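You operate a simulated robot arm through the tools that you are given. There is no shell and no other tool.

You run a simulated two-armed robot. Do the job below in one go: nothing can be reset, and whatever is moved stays where it is left.

JOB
Draw 200 ml of resin into the red-band cup and set it on the blue mat.
Fine: fan on before the tap runs; stop at the mark; a teaspoon spilt at most. Set down upright: red-band cup.

It is judged by the outcome, as a careful person would: the job done as asked, and still so three seconds after it is handed in. It fails if anything else is knocked over, pushed out of place, dropped, spilled or broken.

ROBOT AND FRAMES
Two 7-joint arms with two-finger parallel grippers on one trunk that stands fixed in place. Base frame: the origin is at the foot of the trunk, x ahead of it, y to its left, z up. Readings come in m, rad, newtons and seconds.
The left shoulder is at [0.07, 0.177, 1.149], the right one opposite. With the tool pointing down near the work surface each hand reaches from about 0.3 to 0.74 m from the base axis, measured 20 degrees to its own side. Payload 3.43 kg a hand.
The tool frame of a hand sits at the grasp point between the pads (the TCP): z along the fingers, y along the line on which they close. The tips reach 0.03 m beyond it. The gripper opens to 0.094 m. The fingers are 0.028 m wide and 0.01 m thick; the gripper's body (0.05 by 0.096 m) begins 0.055 m behind the TCP.
Orientation is that of the tool frame in the base frame, as [roll, pitch, yaw] about the fixed x, y, z axes, in that order (R = Rz(yaw) Ry(pitch) Rx(roll)). With the fingers straight down and closing along the base's y, the tool's x points along the base's -x, its y along +y and its z along -z.

CONTROLS
- The arms move only by the tool move_arm. It takes "left_plan", "right_plan" or both (then of equal length, played together; a hand with none holds still); each is a list of rows, each a list of 7 numbers: the shift along the tool's x, y, z in m, then the turn, a rotation vector about the tool's x, y, z in degrees, then the closure, from 0 (fully open) to 1 (shut). In form: [[tx, ty, tz, wx, wy, wz, fingers], ...]. A call has 1 to 20 rows; each row is the pose to reach, as a shift and turn from the pose commanded when the call began, along the tool's axes at that moment. Each row takes 0.2 s and may step no farther than 0.05 m and 0.15 rad from the row before; otherwise, or with a gripper value out of range, the whole call is refused. A pose out of reach is approached as far as the arm can. The call stops where the force on the tool passes 90 N (or 10 N more than at its start, if that is more) or the arm is blocked; 0.2 s more then pass. Each finger travels about 0.153 m/s and halts on what it meets, pressing with about 30 N; the grip force reading is that of the motor and also rises with nothing between the fingers. The clock runs only during rows and for 0.2 s after the last one: add rows that repeat a pose to give the fingers time. It gives the time, the measured TCP pose, the force on the tool (base axes), the opening and the grip force at its end, in the units of the frame above (readings bear some noise), with the torque about the TCP (base axes, N m) and any sound that the robot's microphone picked up.
- Cameras (640 x 400 px; columns grow to the right, rows downward): "scene" is now at [0.1405, 0.012, 1.4758]; the picture's right is [0.14, -0.99, 0.00], its down [-0.49, -0.07, -0.87] and it looks along [0.86, 0.12, -0.50] (base axes); focal length 214 px, centre (320, 200). "left" rides on the left gripper at [0.076, -0.014, -0.103] in its tool frame; the picture's right is [0.18, 0.98, 0.00], its down [-0.75, 0.14, -0.64] and it looks along [-0.63, 0.12, 0.77] (tool axes); focal length 243 px, centre (320, 200). "right" rides on the right gripper at [0.076, 0.014, -0.103] in its tool frame; the picture's right is [-0.18, 0.98, 0.00], its down [-0.75, -0.14, -0.64] and it looks along [-0.63, -0.12, 0.77] (tool axes); focal length 243 px, centre (320, 200). There is no depth. A picture from a camera that has moved, and an enlarged one, comes with that camera's place and axes in the base frame and with its lens.
- snapshot(camera): a new picture of that camera. No time passes.
- move_column(by): slides the trunk up (or, below 0, down) by that many m; the arms and the scene camera ride with it, the base frame stays. It gives what a move gives, with no picture.
- head_to(pan, tilt): turns the head with the scene camera to pan (to the left, within 1.501 rad either way) and tilt (down, from -0.506 to 1.204), counted from straight ahead of the robot. It gives what a move gives.
- close_up(camera, box): a new picture of the part [left, top, right, bottom] of that camera's present view, enlarged. No time passes.
- job_done(): hands the job in; it is judged then, once.

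Places have to be worked out from the pictures, the camera data and where the tool is seen. Open the grippers and draw the arms clear of the work before you hand the job in, unless the task says otherwise.

The tools are called after ">>>" as a command line: name --argument value ..., lists and objects as JSON in quotes. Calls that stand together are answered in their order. move_arm: Moves the arms, as the interface text tells. Its arguments: {"type":"object","properties":{"left_plan":{"type":"array","items":{"type":"array","items":{"type":"number"}}},"right_plan":{"type":"array","items":{"type":"array","items":{"type":"number"}}}},"required":[]} The other tools are called the same way: move_column (by) moves the trunk up or down; head_to (pan, tilt) turns the head that bears the scene camera; snapshot (camera) takes a picture; close_up (camera, box) takes an enlarged picture of a part of a camera's view; job_done () hands the job in.

At the start:

```text
t: 0.0
left_position: [0.4522, 0.3735, 1.3269]
left_tool_rot: [-3.141, 0.0, -3.141]
left_force: [0.3, -1.1, -0.5]
left_moment: [-0.03, 0.02, 0.0]
left_width: 0.0938
left_finger_force: 0.0
right_position: [0.2923, -0.0044, 1.3821]
right_tool_rot: [3.138, -0.002, 3.14]
right_force: [0.0, -0.1, -0.6]
right_moment: [-0.02, -0.02, 0.01]
right_width: 0.0942
right_finger_force: 0.0
trunk travel left (down, up): [-0.729, 0.111]
head pan, tilt (commanded): [0.138, 0.524]
```

scene: 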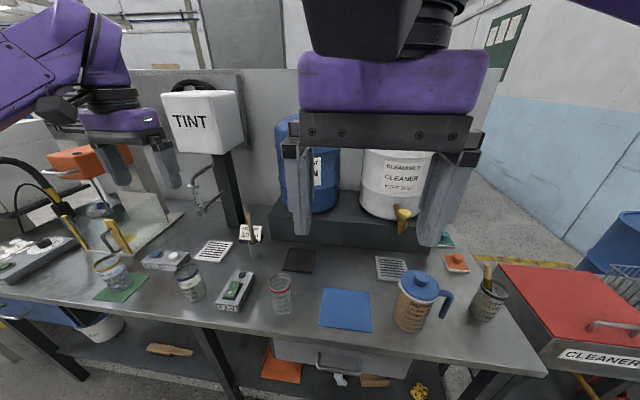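
right: 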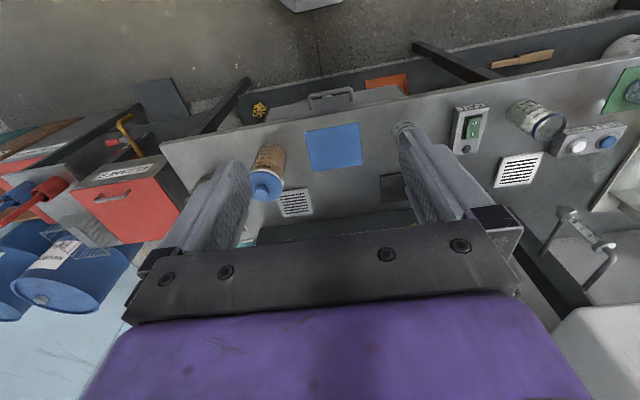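
left: 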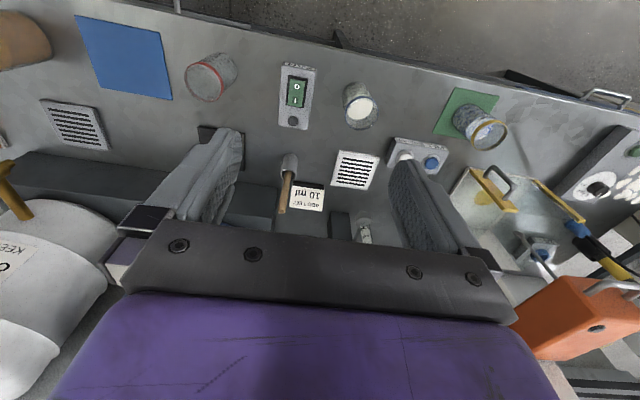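

The scene shows a bench with a blue drum, a white cleaner drum with a brass tap, cups, switches and a blue mat. I'll look closer at each part before moving.

>>> close_up --camera "scene" --box '[240, 130, 500, 340]'

>>> close_up --camera "scene" --box '[0, 160, 240, 340]'

>>> close_up --camera "left" --box '[170, 40, 410, 240]'

>>> close_up --camera "right" --box '[380, 60, 640, 280]'

```text
1.90 times, centred on (370, 235) of scene
camera zoom: at [0.1405, 0.012, 1.4758], right [0.14, -0.99, 0.0], down [-0.49, -0.07, -0.87], along [0.86, 0.12, -0.5], focal length 408 px, centre (225, 133)
```

zoom: 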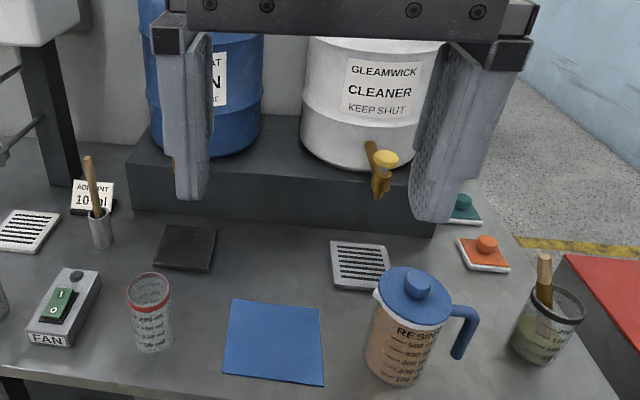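

```text
2.22 times, centred on (120, 250) of scene
camera zoom: at [0.1405, 0.012, 1.4758], right [0.14, -0.99, 0.0], down [-0.49, -0.07, -0.87], along [0.86, 0.12, -0.5], focal length 477 px, centre (764, 89)
```

zoom: 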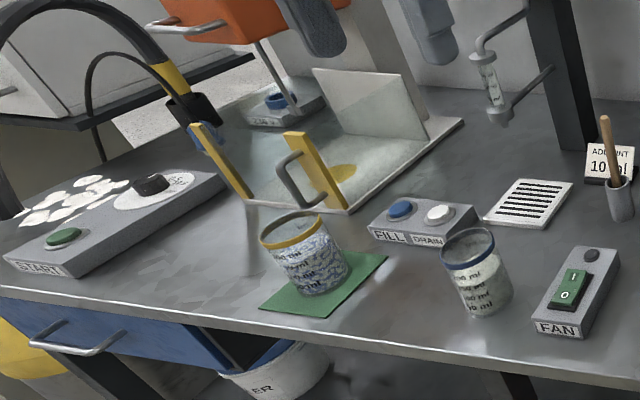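

```text
2.00 times, centred on (290, 140) of left
camera zoom: at [0.3756, 0.3597, 1.4284], right [-0.18, 0.98, 0.0], down [0.75, 0.14, 0.64], along [0.63, 0.12, -0.77], focal length 485 px, centre (380, 320)
```

zoom: 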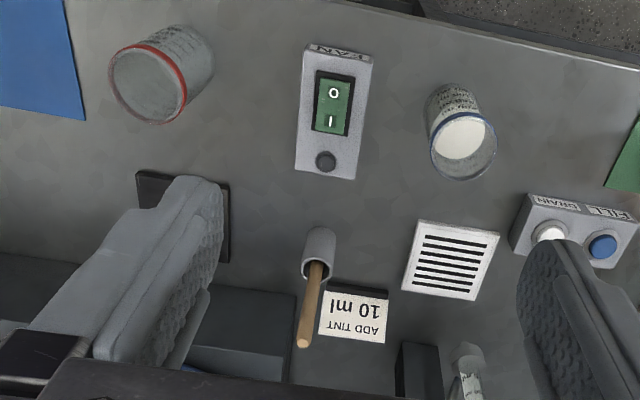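

```text
1.82 times, centred on (510, 170) of right
camera zoom: at [0.2186, 0.0099, 1.4848], right [0.18, 0.98, 0.0], down [0.75, -0.14, 0.64], along [0.63, -0.12, -0.77], focal length 441 px, centre (-26, 254)
```

zoom: 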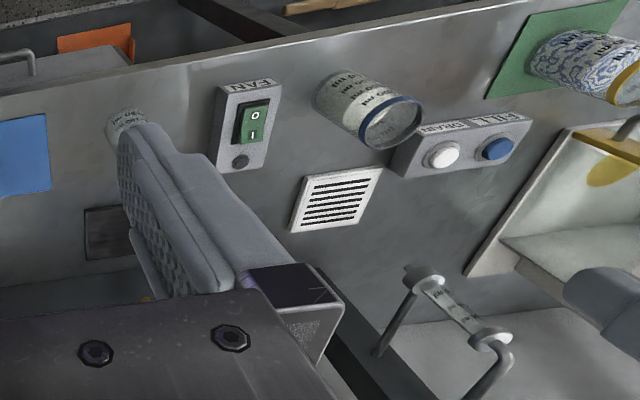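

The right gripper hides the drum on the left of the pair, so I move the right hand out to the right at its current height, well above everything, to see both drums and their taps.

>>> move_arm --right_plan '[[0, -0.04, 0, 0, 0, 0, 0], [0, -0.08, 0, 0, 0, 0, 0], [0, -0.12, 0, 0, 0, 0, 0], [0, -0.16, 0, 0, 0, 0, 0], [0, -0.2, 0, 0, 0, 0, 0], [0, -0.24, 0, 0, 0, 0, 0], [0, -0.28, 0, 0, 0, 0, 0], [0, -0.32, 0, 0, 0, 0, 0]]'

>>> snapshot --camera "scene"

>>> close_up --camera "scene" --box '[240, 90, 460, 280]'

```text
t: 1.8
left_position: [0.4528, 0.3747, 1.3274]
left_tool_rot: [3.141, 0.001, -3.141]
left_force: [1.4, 0.4, -0.7]
left_moment: [0.0, -0.01, -0.03]
left_width: 0.0941
left_finger_force: 0.1
right_position: [0.2517, -0.1735, 1.3174]
right_tool_rot: [3.14, 0.001, 3.139]
right_force: [0.2, 0.8, 0.0]
right_moment: [-0.01, -0.03, 0.01]
right_width: 0.094
right_finger_force: 0.0
right hand out of reach, approached as far as the arm can: row 1, 2, 3, 4, 5, 6, 7, 8
trunk travel left (down, up): [-0.729, 0.111]
head pan, tilt (commanded): [0.138, 0.524]
```

```text
taken
camera scene: at [0.1403, 0.0115, 1.4758], right [0.14, -0.99, 0.0], down [-0.49, -0.07, -0.87], along [0.86, 0.12, -0.5], focal length 214 px, centre (320, 200)
```

scene: 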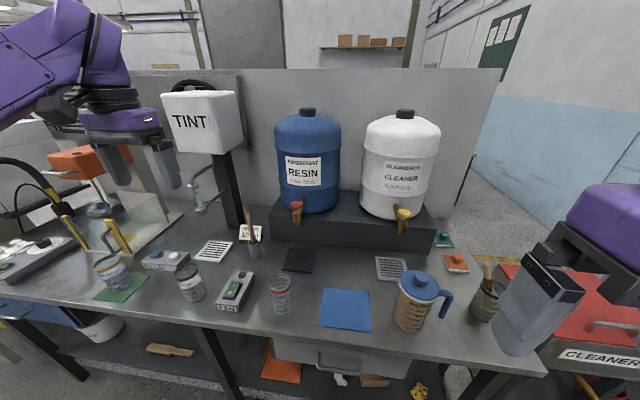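

```text
2.11 times, centred on (350, 185) of scene
camera zoom: at [0.1403, 0.0115, 1.4758], right [0.14, -0.99, 0.0], down [-0.49, -0.07, -0.87], along [0.86, 0.12, -0.5], focal length 452 px, centre (257, 232)
```

zoom: 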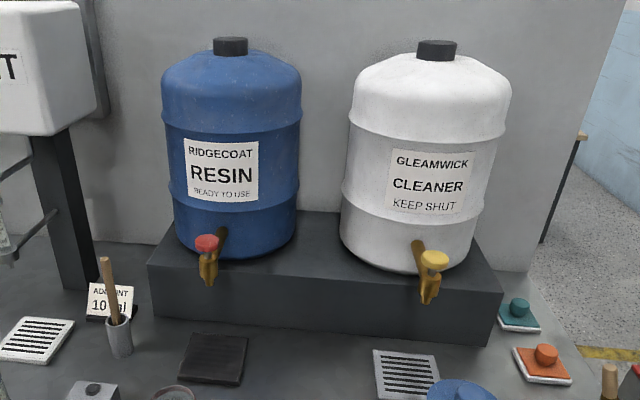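

Now the blue RESIN drum and its red-topped tap are visible, with a dark square pad under it. I zoom in on the tap, cup and fan switch.

>>> close_up --camera "scene" --box '[270, 185, 340, 240]'

>>> close_up --camera "scene" --box '[250, 240, 330, 320]'

>>> close_up --camera "scene" --box '[205, 255, 265, 320]'

>>> close_up --camera "left" --box '[150, 20, 330, 150]'

>>> snapshot --camera "right"

```text
7.27 times, centred on (305, 212) of scene
camera zoom: at [0.1403, 0.0115, 1.4758], right [0.14, -0.99, 0.0], down [-0.49, -0.07, -0.87], along [0.86, 0.12, -0.5], focal length 1560 px, centre (429, 109)
```

zoom: 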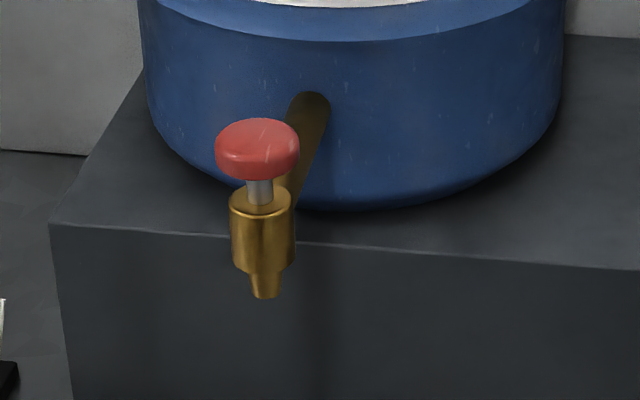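

```text
5.00 times, centred on (290, 280) of scene
camera zoom: at [0.1403, 0.0115, 1.4758], right [0.14, -0.99, 0.0], down [-0.49, -0.07, -0.87], along [0.86, 0.12, -0.5], focal length 1072 px, centre (470, -200)
```

zoom: 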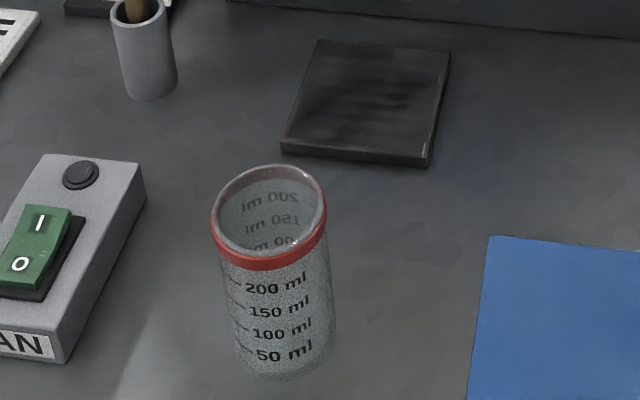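

```text
6.15 times, centred on (235, 288) of scene
camera zoom: at [0.1403, 0.0115, 1.4758], right [0.14, -0.99, 0.0], down [-0.49, -0.07, -0.87], along [0.86, 0.12, -0.5], focal length 1320 px, centre (843, -338)
```

zoom: 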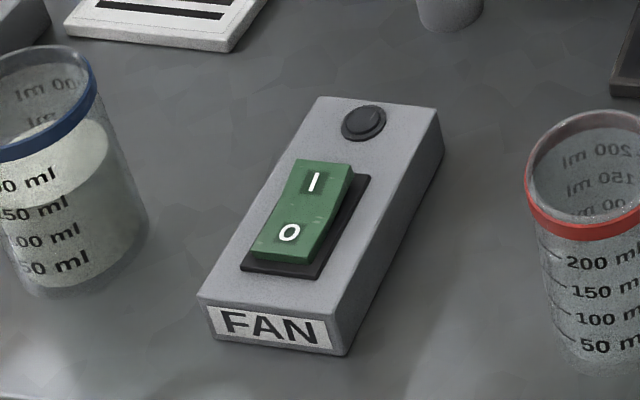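

```text
3.08 times, centred on (240, 85) of left
camera zoom: at [0.3754, 0.3591, 1.4286], right [-0.18, 0.98, 0.0], down [0.75, 0.14, 0.64], along [0.63, 0.12, -0.77], focal length 746 px, centre (566, 554)
```

zoom: 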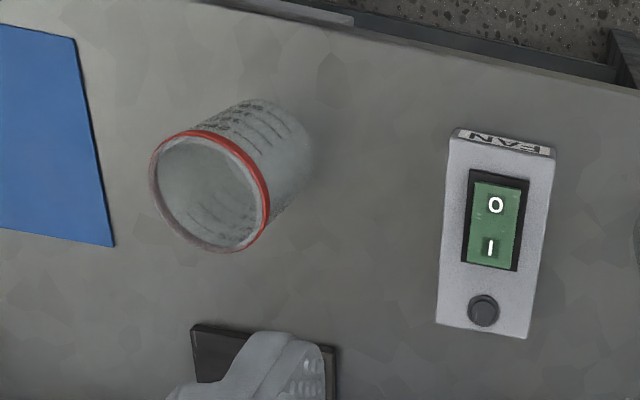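

```text
taken
camera right: at [0.1776, -0.1611, 1.4201], right [0.18, 0.98, 0.0], down [0.75, -0.14, 0.64], along [0.63, -0.12, -0.77], focal length 243 px, centre (320, 200)
```

right: 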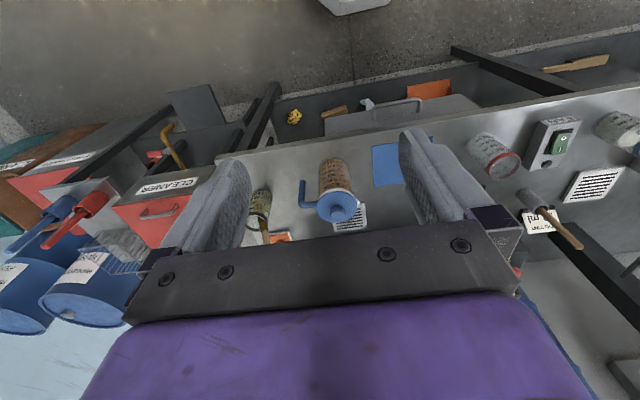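

From the two views I place: table top z≈0.864, red-band cup rim at about [0.526, 0.179, 0.969] (≈65 mm wide, empty), fan rocker "I" end at about [0.547, 0.338, 0.914] with an unlit lamp, tap spout near [0.71, 0.168, 1.036] over the dark pad. First I bring the left hand, fingers closed, above the "I" end of the fan switch.

>>> move_arm --left_plan '[[-0.02, -0.008, 0.03, 0, 0, 0, 1], [-0.04, -0.016, 0.07, 0, 0, 0, 1], [-0.06, -0.024, 0.11, 0, 0, 0, 1], [-0.08, -0.032, 0.15, 0, 0, 0, 1], [-0.1, -0.036, 0.19, 0, 0, 0, 1], [-0.103, -0.036, 0.23, 0, 0, 0, 1], [-0.103, -0.036, 0.27, 0, 0, 0, 1], [-0.103, -0.036, 0.3, 0, 0, 0, 1], [-0.103, -0.036, 0.32, 0, 0, 0, 1], [-0.103, -0.036, 0.32, 0, 0, 0, 1]]'

>>> snapshot --camera "scene"

>>> snapshot --camera "left"

```text
t: 4.0
left_position: [0.5552, 0.3388, 1.0074]
left_tool_rot: [-3.14, 0.001, -3.141]
left_force: [0.3, 0.3, -0.7]
left_moment: [-0.01, 0.0, -0.02]
left_width: 0.0001
left_finger_force: 30.3
right_position: [0.2518, -0.1754, 1.3171]
right_tool_rot: [3.14, -0.001, 3.141]
right_force: [-0.7, -0.1, -0.9]
right_moment: [0.02, -0.01, -0.01]
right_width: 0.0939
right_finger_force: 0.0
trunk travel left (down, up): [-0.729, 0.111]
head pan, tilt (commanded): [0.138, 0.524]
```

```text
taken
camera scene: at [0.1403, 0.0115, 1.4758], right [0.14, -0.99, 0.0], down [-0.49, -0.07, -0.87], along [0.86, 0.12, -0.5], focal length 214 px, centre (320, 200)
```

scene: 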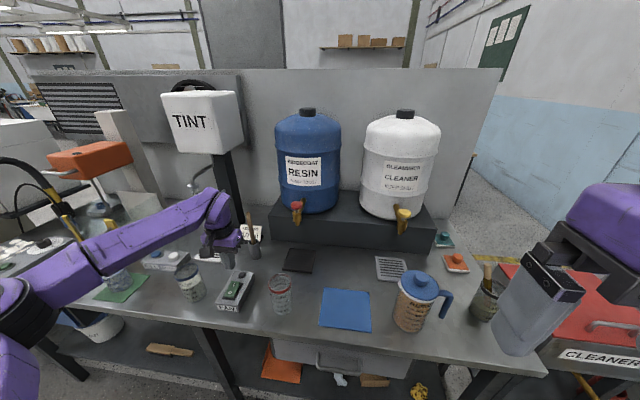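

```text
taken
camera left: at [0.4783, 0.3245, 1.1088], right [-0.18, 0.98, 0.0], down [0.75, 0.14, 0.64], along [0.63, 0.12, -0.77], focal length 243 px, centre (320, 200)
```

left: 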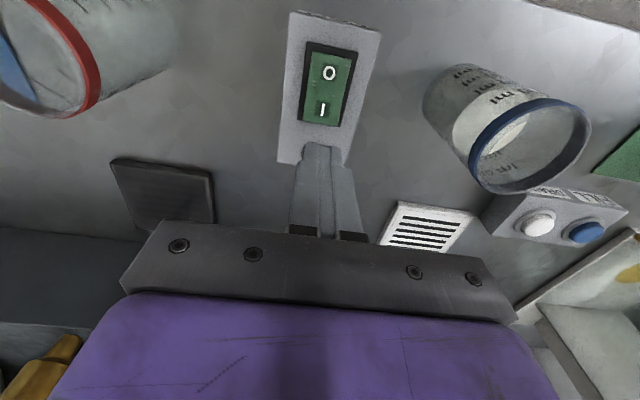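

The closed left fingertips sit directly over the "I" half of the rocker (tip z≈0.977). I lower in small steps to just below the rocker's rest height and read the force.

>>> move_arm --left_plan '[[0, 0, 0.03, 0, 0, 0, 1], [0, 0, 0.05, 0, 0, 0, 1], [0, 0, 0.058, 0, 0, 0, 1], [0, 0, 0.062, 0, 0, 0, 1], [0, 0, 0.065, 0, 0, 0, 1], [0, 0, 0.068, 0, 0, 0, 1]]'

>>> close_up --camera "left" --box '[250, 0, 410, 160]'

>>> close_up --camera "scene" --box '[190, 220, 290, 320]'

```text
t: 5.4
left_position: [0.5547, 0.3399, 0.9393]
left_tool_rot: [-3.14, 0.0, -3.14]
left_force: [0.3, 0.4, -0.1]
left_moment: [-0.03, 0.03, -0.02]
left_width: 0.0
left_finger_force: 29.6
right_position: [0.2521, -0.1733, 1.318]
right_tool_rot: [3.141, 0.0, -3.141]
right_force: [0.3, 0.6, 0.6]
right_moment: [-0.02, 0.0, 0.0]
right_width: 0.0941
right_finger_force: 0.1
trunk travel left (down, up): [-0.729, 0.111]
head pan, tilt (commanded): [0.138, 0.524]
heard: click
```

```text
2.50 times, centred on (330, 80) of left
camera zoom: at [0.4788, 0.3245, 1.041], right [-0.18, 0.98, 0.0], down [0.75, 0.14, 0.64], along [0.63, 0.12, -0.77], focal length 606 px, centre (295, 500)
```

zoom: 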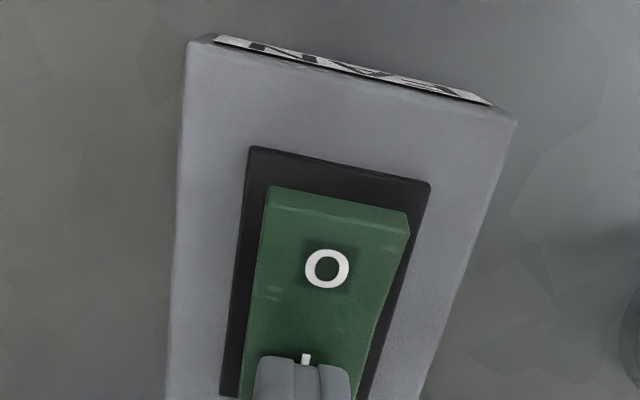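

```text
4.00 times, centred on (240, 270) of scene
camera zoom: at [0.1405, 0.012, 1.4757], right [0.14, -0.99, 0.0], down [-0.5, -0.07, -0.87], along [0.86, 0.12, -0.5], focal length 858 px, centre (640, -80)
```

zoom: 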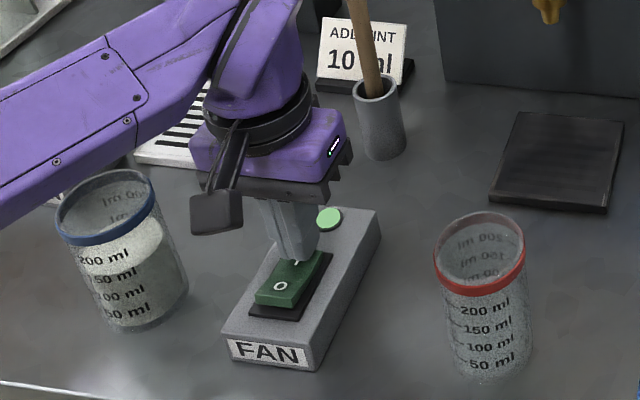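

The switch clicked and its lamp is lit green: the fan is on. Now I lift the left hand, move it to the robot side of the red-band cup, tilt it 45° forward and open the fingers for a side-on grasp.

>>> move_arm --left_plan '[[0, 0, -0.04, 0, 0, 0, 1], [0, 0, -0.08, 0, 0, 0, 1], [0, 0, -0.12, 0, 0, 0, 1], [0.02, -0.03, -0.14, 0, -7.5, 0, 0.6], [0.045, -0.06, -0.14, 0, -15, 0, 0], [0.07, -0.095, -0.14, 0, -22.5, 0, 0], [0.095, -0.13, -0.14, 0, -30, 0, 0], [0.125, -0.161, -0.135, 0, -37.5, 0, 0], [0.125, -0.161, -0.115, 0, -45, 0, 0], [0.125, -0.161, -0.1, 0, -45, 0, 0], [0.125, -0.161, -0.1, 0, -45, 0, 0]]'

>>> snapshot --camera "scene"

>>> snapshot --camera "left"

```text
t: 7.8
left_position: [0.4397, 0.1639, 1.0561]
left_tool_rot: [3.05, 0.779, 3.005]
left_force: [0.8, 0.7, -0.9]
left_moment: [0.0, -0.05, 0.04]
left_width: 0.0941
left_finger_force: 0.0
left hand out of reach, approached as far as the arm can: row 7, 8, 9, 10, 11
right_position: [0.253, -0.1741, 1.3175]
right_tool_rot: [3.141, 0.0, -3.141]
right_force: [0.4, -0.1, -0.1]
right_moment: [0.02, 0.03, 0.05]
right_width: 0.0941
right_finger_force: 0.2
trunk travel left (down, up): [-0.729, 0.111]
head pan, tilt (commanded): [0.138, 0.524]
```

```text
taken
camera scene: at [0.14, 0.012, 1.4758], right [0.14, -0.99, 0.0], down [-0.49, -0.07, -0.87], along [0.86, 0.12, -0.5], focal length 214 px, centre (320, 200)
```

scene: 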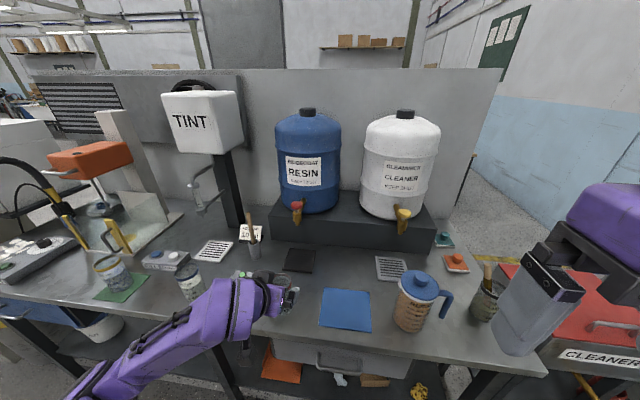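

```text
taken
camera left: at [0.3129, 0.1566, 1.0741], right [-0.06, 1.0, -0.06], down [0.09, 0.07, 0.99], along [0.99, 0.05, -0.09], focal length 243 px, centre (320, 200)
```

left: 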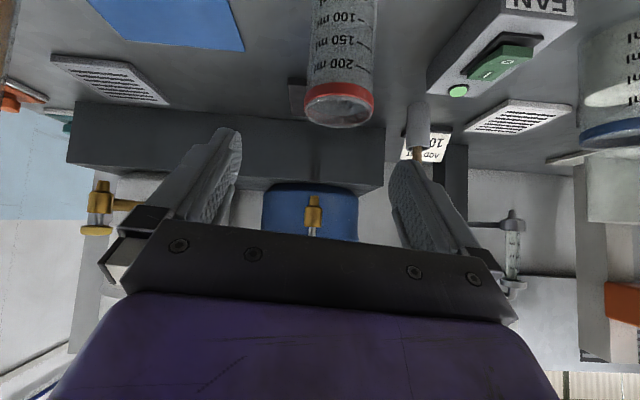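

The left hand couldn't quite reach that folded pose (it's at [0.440, 0.164, 1.056], slightly yawed). I move a little forward along the fingers, still above the rim, to see where the commanded pose really lies.

>>> move_arm --left_plan '[[0, 0, 0.015, 0, 0, 0, 0], [0, 0, 0.03, 0, 0, 0, 0], [0, 0, 0.03, 0, 0, 0, 0]]'

```text
t: 8.6
left_position: [0.462, 0.159, 1.0364]
left_tool_rot: [3.044, 0.779, 3.004]
left_force: [0.7, -0.8, -0.3]
left_moment: [0.01, 0.02, 0.03]
left_width: 0.094
left_finger_force: 0.0
left hand out of reach, approached as far as the arm can: row 1, 2, 3
right_position: [0.2529, -0.1759, 1.3177]
right_tool_rot: [3.141, -0.002, -3.141]
right_force: [0.5, 0.0, -0.2]
right_moment: [-0.01, 0.03, -0.03]
right_width: 0.094
right_finger_force: 0.1
trunk travel left (down, up): [-0.729, 0.111]
head pan, tilt (commanded): [0.138, 0.524]
```

The arm is near a joint limit because it is folded up close. Raising the trunk moves the shoulder away from the hand and should free the wrist, so I raise it 0.1 m.

>>> move_column --by 0.1

>>> snapshot --camera "scene"

```text
t: 9.9
left_position: [0.463, 0.1588, 1.1364]
left_tool_rot: [3.044, 0.778, 3.007]
left_force: [0.1, -0.2, -0.3]
left_moment: [0.03, -0.01, -0.03]
left_width: 0.0938
left_finger_force: 0.1
right_position: [0.2525, -0.1751, 1.4169]
right_tool_rot: [3.139, -0.002, 3.141]
right_force: [0.9, -0.4, 0.6]
right_moment: [-0.01, 0.0, -0.02]
right_width: 0.0941
right_finger_force: 0.0
trunk travel left (down, up): [-0.829, 0.011]
head pan, tilt (commanded): [0.138, 0.524]
```

```text
taken
camera scene: at [0.1405, 0.0117, 1.5757], right [0.14, -0.99, 0.0], down [-0.5, -0.07, -0.87], along [0.86, 0.12, -0.5], focal length 214 px, centre (320, 200)
```

scene: 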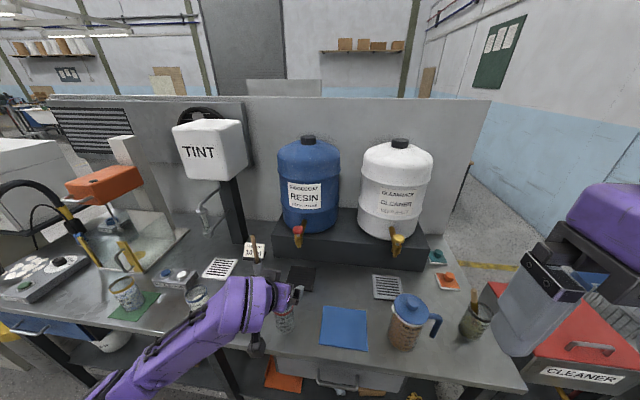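

With the trunk up, I bring the left hand to the pre-grasp point just behind and above the cup (target TCP [0.447, 0.179, 1.005]), taking out the small roll.

>>> move_arm --left_plan '[[0.021, 0.002, 0.0163, 0, 0, -1.1, 0], [0.042, 0.004, 0.0326, 0, 0, -2.2, 0], [0.063, 0.006, 0.0489, 0, 0, -3.4, 0], [0.084, 0.008, 0.0652, 0, 0, -4.5, 0], [0.1054, 0.0098, 0.0815, 0, 0, -5.6, 0], [0.1054, 0.0098, 0.0815, 0, 0, -5.6, 0]]'

>>> snapshot --camera "left"

>>> close_up --camera "scene" --box '[200, 220, 360, 360]'

```text
t: 11.3
left_position: [0.4322, 0.1215, 1.0387]
left_tool_rot: [3.137, 0.781, -3.141]
left_force: [0.6, 0.5, 0.1]
left_moment: [-0.01, 0.0, 0.02]
left_width: 0.0939
left_finger_force: 0.1
left hand out of reach, approached as far as the arm can: row 1, 2, 3, 4, 5, 6
right_position: [0.2529, -0.174, 1.4168]
right_tool_rot: [3.14, -0.001, 3.141]
right_force: [0.6, -0.5, -0.4]
right_moment: [-0.04, 0.04, -0.02]
right_width: 0.0938
right_finger_force: 0.1
trunk travel left (down, up): [-0.829, 0.011]
head pan, tilt (commanded): [0.138, 0.524]
```

```text
taken
camera left: at [0.3055, 0.1058, 1.0567], right [-0.13, 0.98, -0.13], down [0.08, 0.14, 0.99], along [0.99, 0.12, -0.1], focal length 243 px, centre (320, 200)
```

left: 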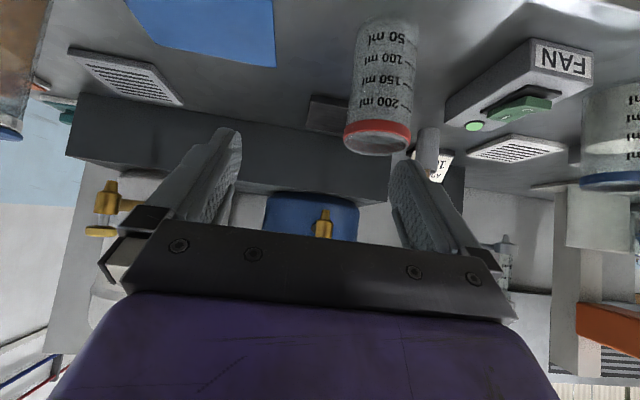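

```text
2.86 times, centred on (280, 290) of scene
camera zoom: at [0.1408, 0.012, 1.5757], right [0.14, -0.99, 0.0], down [-0.5, -0.07, -0.87], along [0.86, 0.12, -0.5], focal length 613 px, centre (434, -57)
```

zoom: 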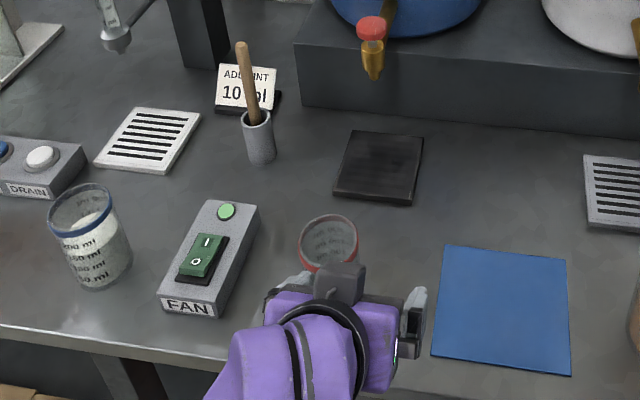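

The left arm is cramped straight ahead of its own shoulder, so I'll use the right arm for the cup (it reaches across with room to spare) and keep the left for the tap. I retract the left hand up and to the left, and bring the right hand forward with a 25° yaw.

>>> move_arm --left_plan '[[-0.028, 0, -0.028, 0, 0, 0, 0], [-0.057, 0, -0.057, 0, 0, 0, 0], [-0.085, 0, -0.085, 0, 0, 0, 0], [-0.105, 0.038, -0.088, 0, 0, 0, 0], [-0.125, 0.076, -0.092, 0, 0, 0, 0], [-0.145, 0.114, -0.095, 0, 0, 0, 0], [-0.165, 0.152, -0.1, 0, 0, 0, 0], [-0.185, 0.19, -0.103, 0, 0, 0, 0], [-0.205, 0.23, -0.106, 0, 0, 0, 0], [-0.205, 0.23, -0.106, 0, 0, 0, 0]]' --right_plan '[[0, 0, 0, 0, 0, 0, 0], [0, 0, 0, 0, 0, 0, 0], [-0.02, 0.03, 0.017, 0, 0, 0, 0], [-0.04, 0.06, 0.034, 0, 0, -6, 0], [-0.062, 0.09, 0.051, 0, 0, -12, 0], [-0.084, 0.12, 0.068, 0, 0, -18, 0], [-0.106, 0.15, 0.085, 0, 0, -25, 0], [-0.128, 0.18, 0.1, 0, 0, -25, 0], [-0.1475, 0.205, 0.117, 0, 0, -25, 0], [-0.1475, 0.205, 0.117, 0, 0, -25, 0]]'

>>> snapshot --camera "scene"

```text
t: 13.5
left_position: [0.54, 0.3622, 1.3184]
left_tool_rot: [3.132, 0.78, 3.135]
left_force: [-0.3, -0.5, -0.1]
left_moment: [0.06, -0.01, 0.06]
left_width: 0.094
left_finger_force: 0.1
left hand out of reach, approached as far as the arm can: row 5, 6, 7, 8, 9, 10
right_position: [0.4013, 0.0282, 1.3009]
right_tool_rot: [3.136, 0.001, -2.706]
right_force: [0.8, -0.2, 0.3]
right_moment: [0.05, -0.04, -0.01]
right_width: 0.0939
right_finger_force: 0.1
trunk travel left (down, up): [-0.829, 0.011]
head pan, tilt (commanded): [0.138, 0.524]
```

```text
taken
camera scene: at [0.1404, 0.0084, 1.5758], right [0.14, -0.99, 0.0], down [-0.49, -0.07, -0.87], along [0.86, 0.12, -0.5], focal length 214 px, centre (320, 200)
```

scene: 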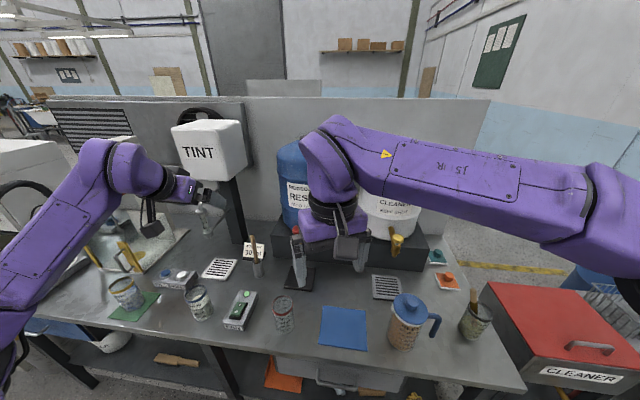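

Right hand is at [0.401, 0.028, 1.301] with the wanted yaw. Now I tilt it 45° and bring it to just behind and above the cup (target [0.44, 0.139, 1.06]).

>>> move_arm --right_plan '[[-0.01, 0.01, 0.03, 0, -6, 0, 0], [-0.02, 0.02, 0.06, 0, -12, 0, 0], [-0.03, 0.03, 0.09, 0, -18, 0, 0], [-0.042, 0.042, 0.12, 0, -25, 0, 0], [-0.052, 0.053, 0.15, 0, -32, 0, 0], [-0.062, 0.064, 0.18, 0, -39, 0, 0], [-0.072, 0.075, 0.21, 0, -45, 0, 0], [-0.082, 0.084, 0.241, 0, -45, 0, 0], [-0.082, 0.084, 0.241, 0, -45, 0, 0]]'

>>> snapshot --camera "scene"

>>> snapshot --camera "right"

>>> snapshot --camera "left"

```text
t: 15.5
left_position: [0.54, 0.3646, 1.3184]
left_tool_rot: [3.136, 0.778, 3.136]
left_force: [0.7, -0.6, -0.1]
left_moment: [0.01, -0.02, -0.01]
left_width: 0.094
left_finger_force: 0.1
right_position: [0.4392, 0.1419, 1.0594]
right_tool_rot: [3.139, 0.786, -2.707]
right_force: [1.5, 0.5, -1.0]
right_moment: [0.01, 0.0, 0.0]
right_width: 0.094
right_finger_force: 0.1
trunk travel left (down, up): [-0.829, 0.011]
head pan, tilt (commanded): [0.138, 0.524]
```

```text
taken
camera scene: at [0.1403, 0.0113, 1.5758], right [0.14, -0.99, 0.0], down [-0.49, -0.07, -0.87], along [0.86, 0.12, -0.5], focal length 214 px, centre (320, 200)
```

scene: 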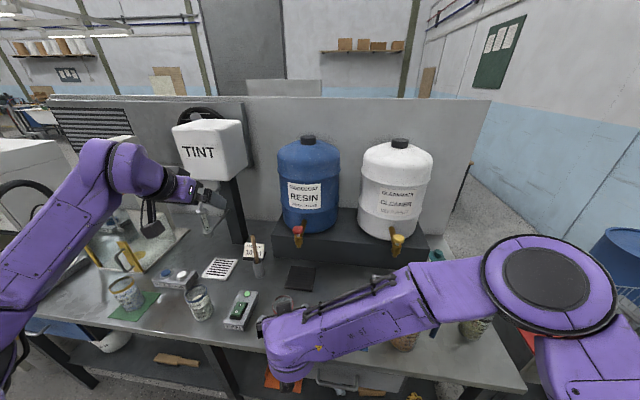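

```text
taken
camera right: at [0.3198, 0.1011, 1.0794], right [-0.3, 0.95, 0.13], down [0.13, -0.1, 0.99], along [0.95, 0.31, -0.1], focal length 243 px, centre (320, 200)
```

right: 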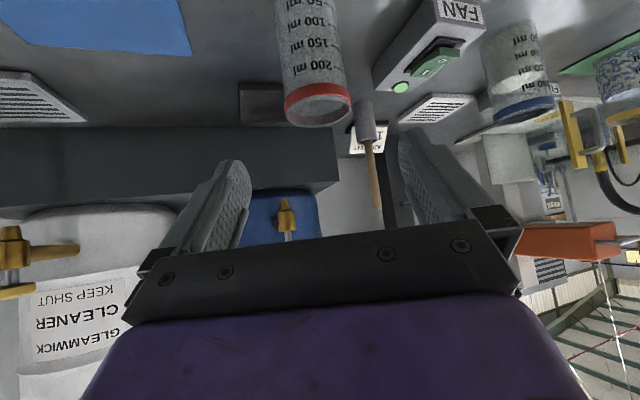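

```text
taken
camera left: at [0.4133, 0.3493, 1.3365], right [-0.13, 0.98, -0.13], down [0.09, 0.14, 0.99], along [0.99, 0.12, -0.1], focal length 243 px, centre (320, 200)
```

left: 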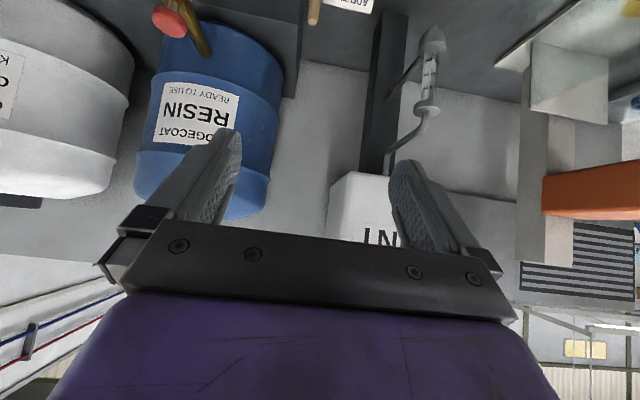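

The right hand reached exactly [0.439, 0.142, 1.059]; re-projecting the rim from its camera gives the cup axis at [0.5255, 0.1787], matching the earlier estimate. I slide in along the fingers to straddle the cup (TCP [0.517, 0.175, 0.935]), fingers open.

>>> move_arm --right_plan '[[0.015, -0.0015, 0.015, 0, 0, 0, 0], [0.0283, -0.0029, 0.035, 0, 0, 0, 0], [0.0283, -0.0029, 0.065, 0, 0, 0, 0], [0.0283, -0.0029, 0.095, 0, 0, 0, 0], [0.0283, -0.0029, 0.12, 0, 0, 0, 0], [0.0283, -0.0029, 0.1477, 0, 0, 0, 0], [0.0283, -0.0029, 0.1477, 0, 0, 0, 0]]'

>>> snapshot --camera "right"

>>> close_up --camera "scene" --box '[220, 250, 380, 390]'

```text
t: 17.1
left_position: [0.5395, 0.3642, 1.3183]
left_tool_rot: [3.136, 0.778, 3.138]
left_force: [0.2, -0.3, 0.1]
left_moment: [0.01, -0.03, 0.01]
left_width: 0.094
left_finger_force: 0.0
right_position: [0.5155, 0.1755, 0.935]
right_tool_rot: [3.139, 0.787, -2.708]
right_force: [-0.2, -0.2, -0.5]
right_moment: [0.01, -0.03, 0.0]
right_width: 0.0939
right_finger_force: 0.1
trunk travel left (down, up): [-0.829, 0.011]
head pan, tilt (commanded): [0.138, 0.524]
```

```text
taken
camera right: at [0.3972, 0.1354, 0.9542], right [-0.3, 0.95, 0.13], down [0.13, -0.1, 0.99], along [0.95, 0.31, -0.1], focal length 243 px, centre (320, 200)
```

right: 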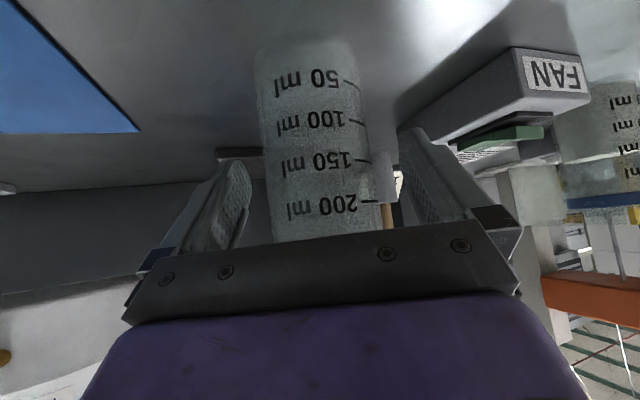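

```text
2.86 times, centred on (300, 320) of scene
camera zoom: at [0.1402, 0.012, 1.5758], right [0.14, -0.99, 0.0], down [-0.49, -0.07, -0.87], along [0.86, 0.12, -0.5], focal length 613 px, centre (377, -143)
```

zoom: 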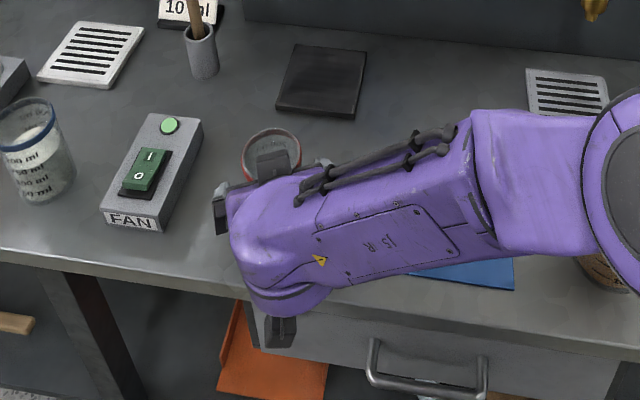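

The cup stands centred between the open fingers. I close gently on it and hold for a moment.

>>> move_arm --right_plan '[[0, 0, 0, 0, 0, 0, 0.2], [0, 0, 0, 0, 0, 0, 0.45], [0, 0, 0, 0, 0, 0, 0.45], [0, 0, 0, 0, 0, 0, 0.45]]'

>>> snapshot --camera "right"

```text
t: 18.1
left_position: [0.5398, 0.3648, 1.3164]
left_tool_rot: [3.137, 0.779, 3.139]
left_force: [-0.1, 0.0, 0.0]
left_moment: [-0.01, 0.0, 0.02]
left_width: 0.0941
left_finger_force: 0.1
right_position: [0.5149, 0.1772, 0.9351]
right_tool_rot: [3.141, 0.786, -2.706]
right_force: [0.3, 0.5, 0.2]
right_moment: [-0.03, -0.01, 0.0]
right_width: 0.065
right_finger_force: 30.2
trunk travel left (down, up): [-0.829, 0.011]
head pan, tilt (commanded): [0.138, 0.524]
```

```text
taken
camera right: at [0.3975, 0.1354, 0.9544], right [-0.3, 0.95, 0.13], down [0.13, -0.1, 0.99], along [0.95, 0.31, -0.1], focal length 243 px, centre (320, 200)
```

right: 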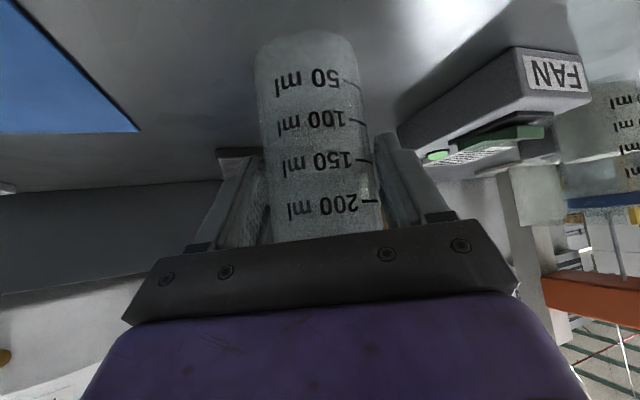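

Gripped at 65 mm width with steady force. I lift the cup 30 mm straight up and check it stays put, and take a fresh look at the tap.

>>> move_arm --right_plan '[[-0.007, 0, -0.007, 0, 0, 0, 0.45], [-0.014, 0, -0.014, 0, 0, 0, 0.45], [-0.0212, 0, -0.0212, 0, 0, 0, 0.45], [-0.0212, 0, -0.0212, 0, 0, 0, 0.45]]'

>>> snapshot --camera "right"

>>> close_up --camera "scene" --box '[260, 205, 340, 305]'

>>> close_up --camera "left" --box '[120, 0, 280, 100]'

```text
t: 19.1
left_position: [0.5414, 0.3648, 1.3167]
left_tool_rot: [3.135, 0.779, 3.139]
left_force: [-0.5, 0.8, 0.0]
left_moment: [0.02, 0.0, -0.01]
left_width: 0.0939
left_finger_force: 0.0
right_position: [0.5168, 0.1766, 0.9653]
right_tool_rot: [3.139, 0.785, -2.708]
right_force: [0.7, 0.5, -0.7]
right_moment: [-0.02, -0.02, 0.0]
right_width: 0.0653
right_finger_force: 30.1
trunk travel left (down, up): [-0.829, 0.011]
head pan, tilt (commanded): [0.138, 0.524]
```

```text
taken
camera right: at [0.3967, 0.1351, 0.9842], right [-0.3, 0.95, 0.13], down [0.13, -0.1, 0.99], along [0.95, 0.31, -0.1], focal length 243 px, centre (320, 200)
```

right: 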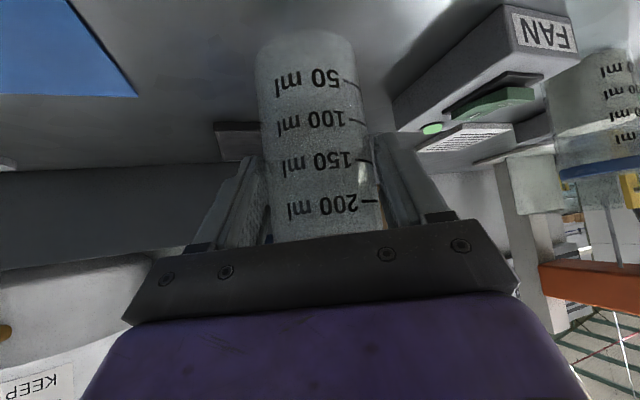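

```text
4.00 times, centred on (300, 255) of scene
camera zoom: at [0.1407, 0.0121, 1.5757], right [0.14, -0.99, 0.0], down [-0.5, -0.07, -0.87], along [0.86, 0.12, -0.5], focal length 858 px, centre (400, -20)
```

zoom: 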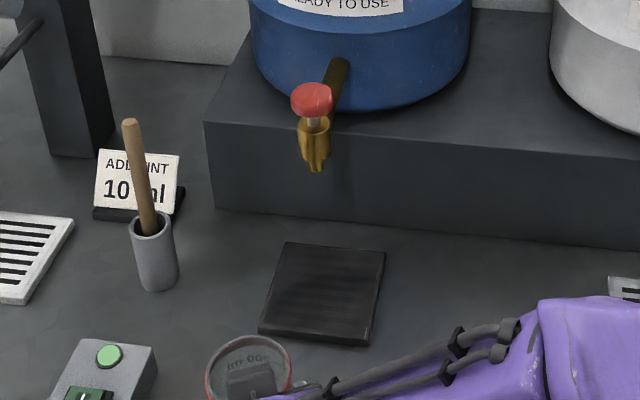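

```text
4.00 times, centred on (200, 50) of left
camera zoom: at [0.4137, 0.3501, 1.3361], right [-0.13, 0.98, -0.13], down [0.09, 0.14, 0.99], along [0.99, 0.12, -0.1], focal length 970 px, centre (800, 800)
```

zoom: 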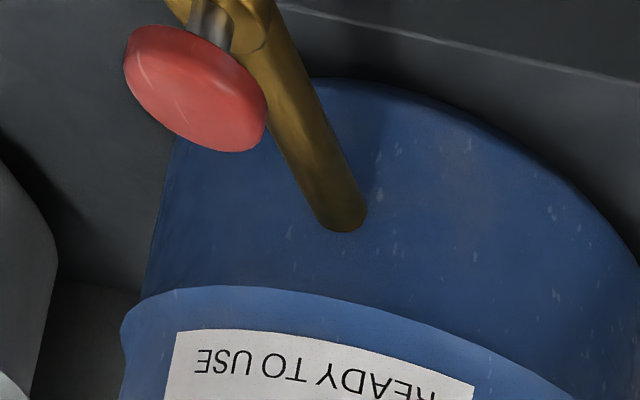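

The cup is held firmly and upright. The spout works out at about [0.716, 0.169, 1.034], right over the pad centre (≈[0.718, 0.169]). I carry the cup level, under the spout, at 30 mm lift (rim ≈0.999, 35 mm below the spout).

>>> move_arm --right_plan '[[-0.0147, -0.0114, 0.0147, 0, 0, 0, 0.45], [-0.0294, -0.0228, 0.0294, 0, 0, 0, 0.45], [-0.044, -0.0341, 0.044, 0, 0, 0, 0.45], [-0.0587, -0.0455, 0.0587, 0, 0, 0, 0.45], [-0.0734, -0.0569, 0.0734, 0, 0, 0, 0.45], [-0.0881, -0.0683, 0.0881, 0, 0, 0, 0.45], [-0.1028, -0.0796, 0.1028, 0, 0, 0, 0.45], [-0.1175, -0.091, 0.1175, 0, 0, 0, 0.45], [-0.1175, -0.091, 0.1175, 0, 0, 0, 0.45]]'

>>> snapshot --camera "scene"

>>> snapshot --camera "right"

>>> close_up --camera "scene" --box '[250, 205, 350, 305]'

```text
t: 21.1
left_position: [0.539, 0.3643, 1.3176]
left_tool_rot: [3.135, 0.779, 3.136]
left_force: [0.4, 0.4, 0.7]
left_moment: [-0.02, -0.01, -0.01]
left_width: 0.0941
left_finger_force: 0.0
right_position: [0.6803, 0.1631, 0.9652]
right_tool_rot: [3.137, 0.786, -2.708]
right_force: [0.3, 0.2, -0.7]
right_moment: [0.0, 0.03, 0.0]
right_width: 0.0651
right_finger_force: 30.1
right hand out of reach, approached as far as the arm can: row 8, 9
trunk travel left (down, up): [-0.829, 0.011]
head pan, tilt (commanded): [0.138, 0.524]
```

```text
taken
camera scene: at [0.1405, 0.012, 1.5757], right [0.14, -0.99, 0.0], down [-0.5, -0.07, -0.87], along [0.86, 0.12, -0.5], focal length 214 px, centre (320, 200)
```

scene: 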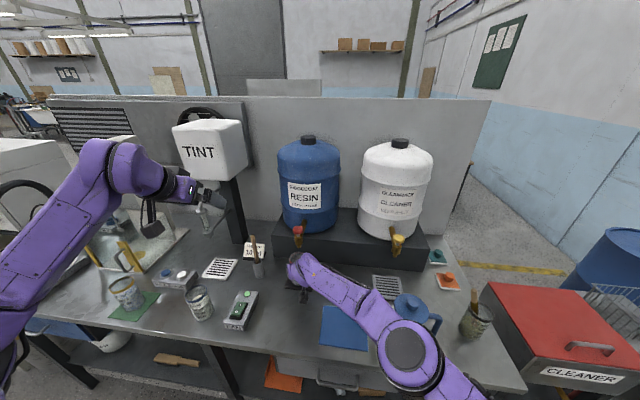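

```text
taken
camera right: at [0.5625, 0.124, 0.9838], right [-0.3, 0.95, 0.13], down [0.13, -0.1, 0.99], along [0.95, 0.31, -0.1], focal length 243 px, centre (320, 200)
```

right: 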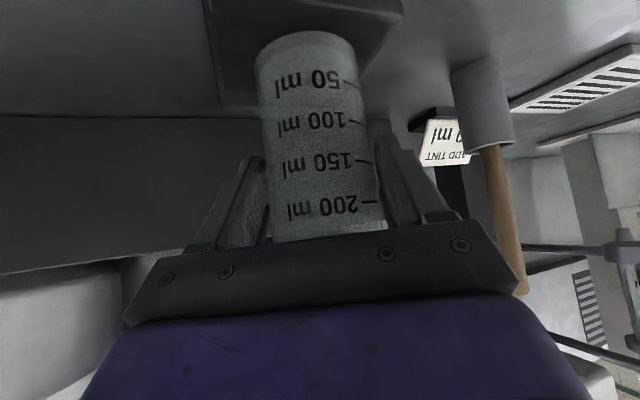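

```text
4.00 times, centred on (300, 255) of scene
camera zoom: at [0.1405, 0.012, 1.5757], right [0.14, -0.99, 0.0], down [-0.5, -0.07, -0.87], along [0.86, 0.12, -0.5], focal length 858 px, centre (400, -20)
```

zoom: 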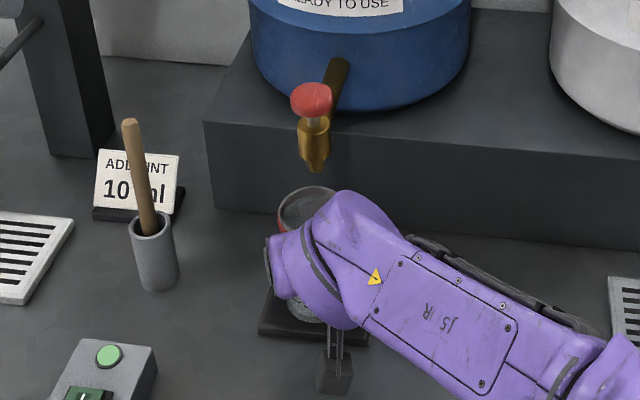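

The right arm ran out of reach about 26 mm short (cup axis now ≈[0.690, 0.168]); the raised trunk is costing reach. I back the cup off, raise it 0.1 m clear of the tap, then bring the trunk back down 0.1 m.

>>> move_arm --right_plan '[[0.0207, 0.0161, -0.0207, 0, 0, 0, 0.45], [0.0413, 0.0323, -0.0413, 0, 0, 0, 0.45], [0.062, 0.0484, -0.062, 0, 0, 0, 0.45], [0.0384, 0.0484, -0.0856, 0, 0, 0, 0.45], [0.0149, 0.0484, -0.1091, 0, 0, 0, 0.45], [-0.0087, 0.0484, -0.1327, 0, 0, 0, 0.45], [-0.0087, 0.0484, -0.1327, 0, 0, 0, 0.45]]'

>>> snapshot --camera "scene"

```text
t: 22.7
left_position: [0.5411, 0.3651, 1.3173]
left_tool_rot: [3.137, 0.777, 3.138]
left_force: [0.0, 0.2, 0.3]
left_moment: [-0.03, 0.0, 0.0]
left_width: 0.0939
left_finger_force: 0.0
right_position: [0.5811, 0.1727, 1.066]
right_tool_rot: [3.139, 0.786, -2.708]
right_force: [0.4, 0.2, -0.2]
right_moment: [0.04, 0.01, 0.04]
right_width: 0.0648
right_finger_force: 29.8
trunk travel left (down, up): [-0.829, 0.011]
head pan, tilt (commanded): [0.138, 0.524]
```

```text
taken
camera scene: at [0.1411, 0.012, 1.5757], right [0.14, -0.99, 0.0], down [-0.5, -0.07, -0.87], along [0.86, 0.12, -0.5], focal length 214 px, centre (320, 200)
```

scene: 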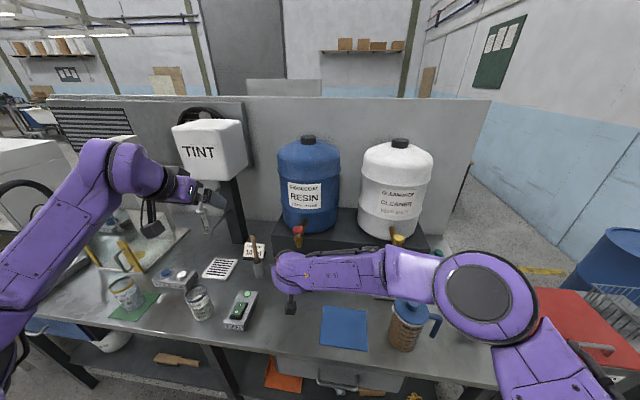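

The cup is clear at [0.58, 0.17] and raised; the right elbow sits well above the jug (jug top ≈1.04). I lower the trunk by 0.1 m.

>>> move_column --by -0.1

>>> snapshot --camera "scene"

```text
t: 24.1
left_position: [0.5391, 0.3646, 1.2193]
left_tool_rot: [3.137, 0.777, 3.138]
left_force: [0.4, -0.4, -0.1]
left_moment: [-0.01, -0.03, 0.0]
left_width: 0.0943
left_finger_force: 0.1
right_position: [0.5808, 0.1711, 0.966]
right_tool_rot: [3.14, 0.785, -2.707]
right_force: [-0.9, -0.1, -0.3]
right_moment: [0.01, 0.02, 0.01]
right_width: 0.0651
right_finger_force: 29.8
trunk travel left (down, up): [-0.729, 0.111]
head pan, tilt (commanded): [0.138, 0.524]
```

```text
taken
camera scene: at [0.1403, 0.012, 1.4758], right [0.14, -0.99, 0.0], down [-0.49, -0.07, -0.87], along [0.86, 0.12, -0.5], focal length 214 px, centre (320, 200)
```

scene: 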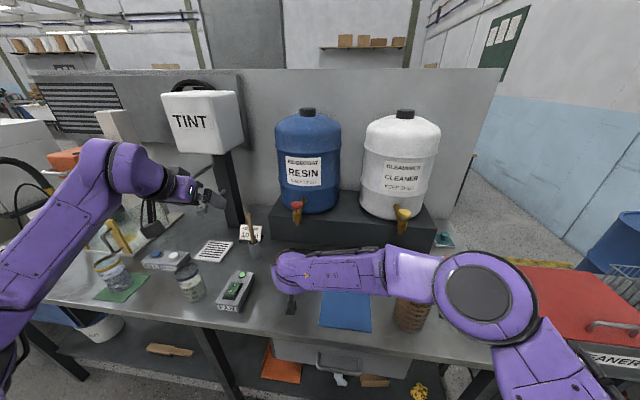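

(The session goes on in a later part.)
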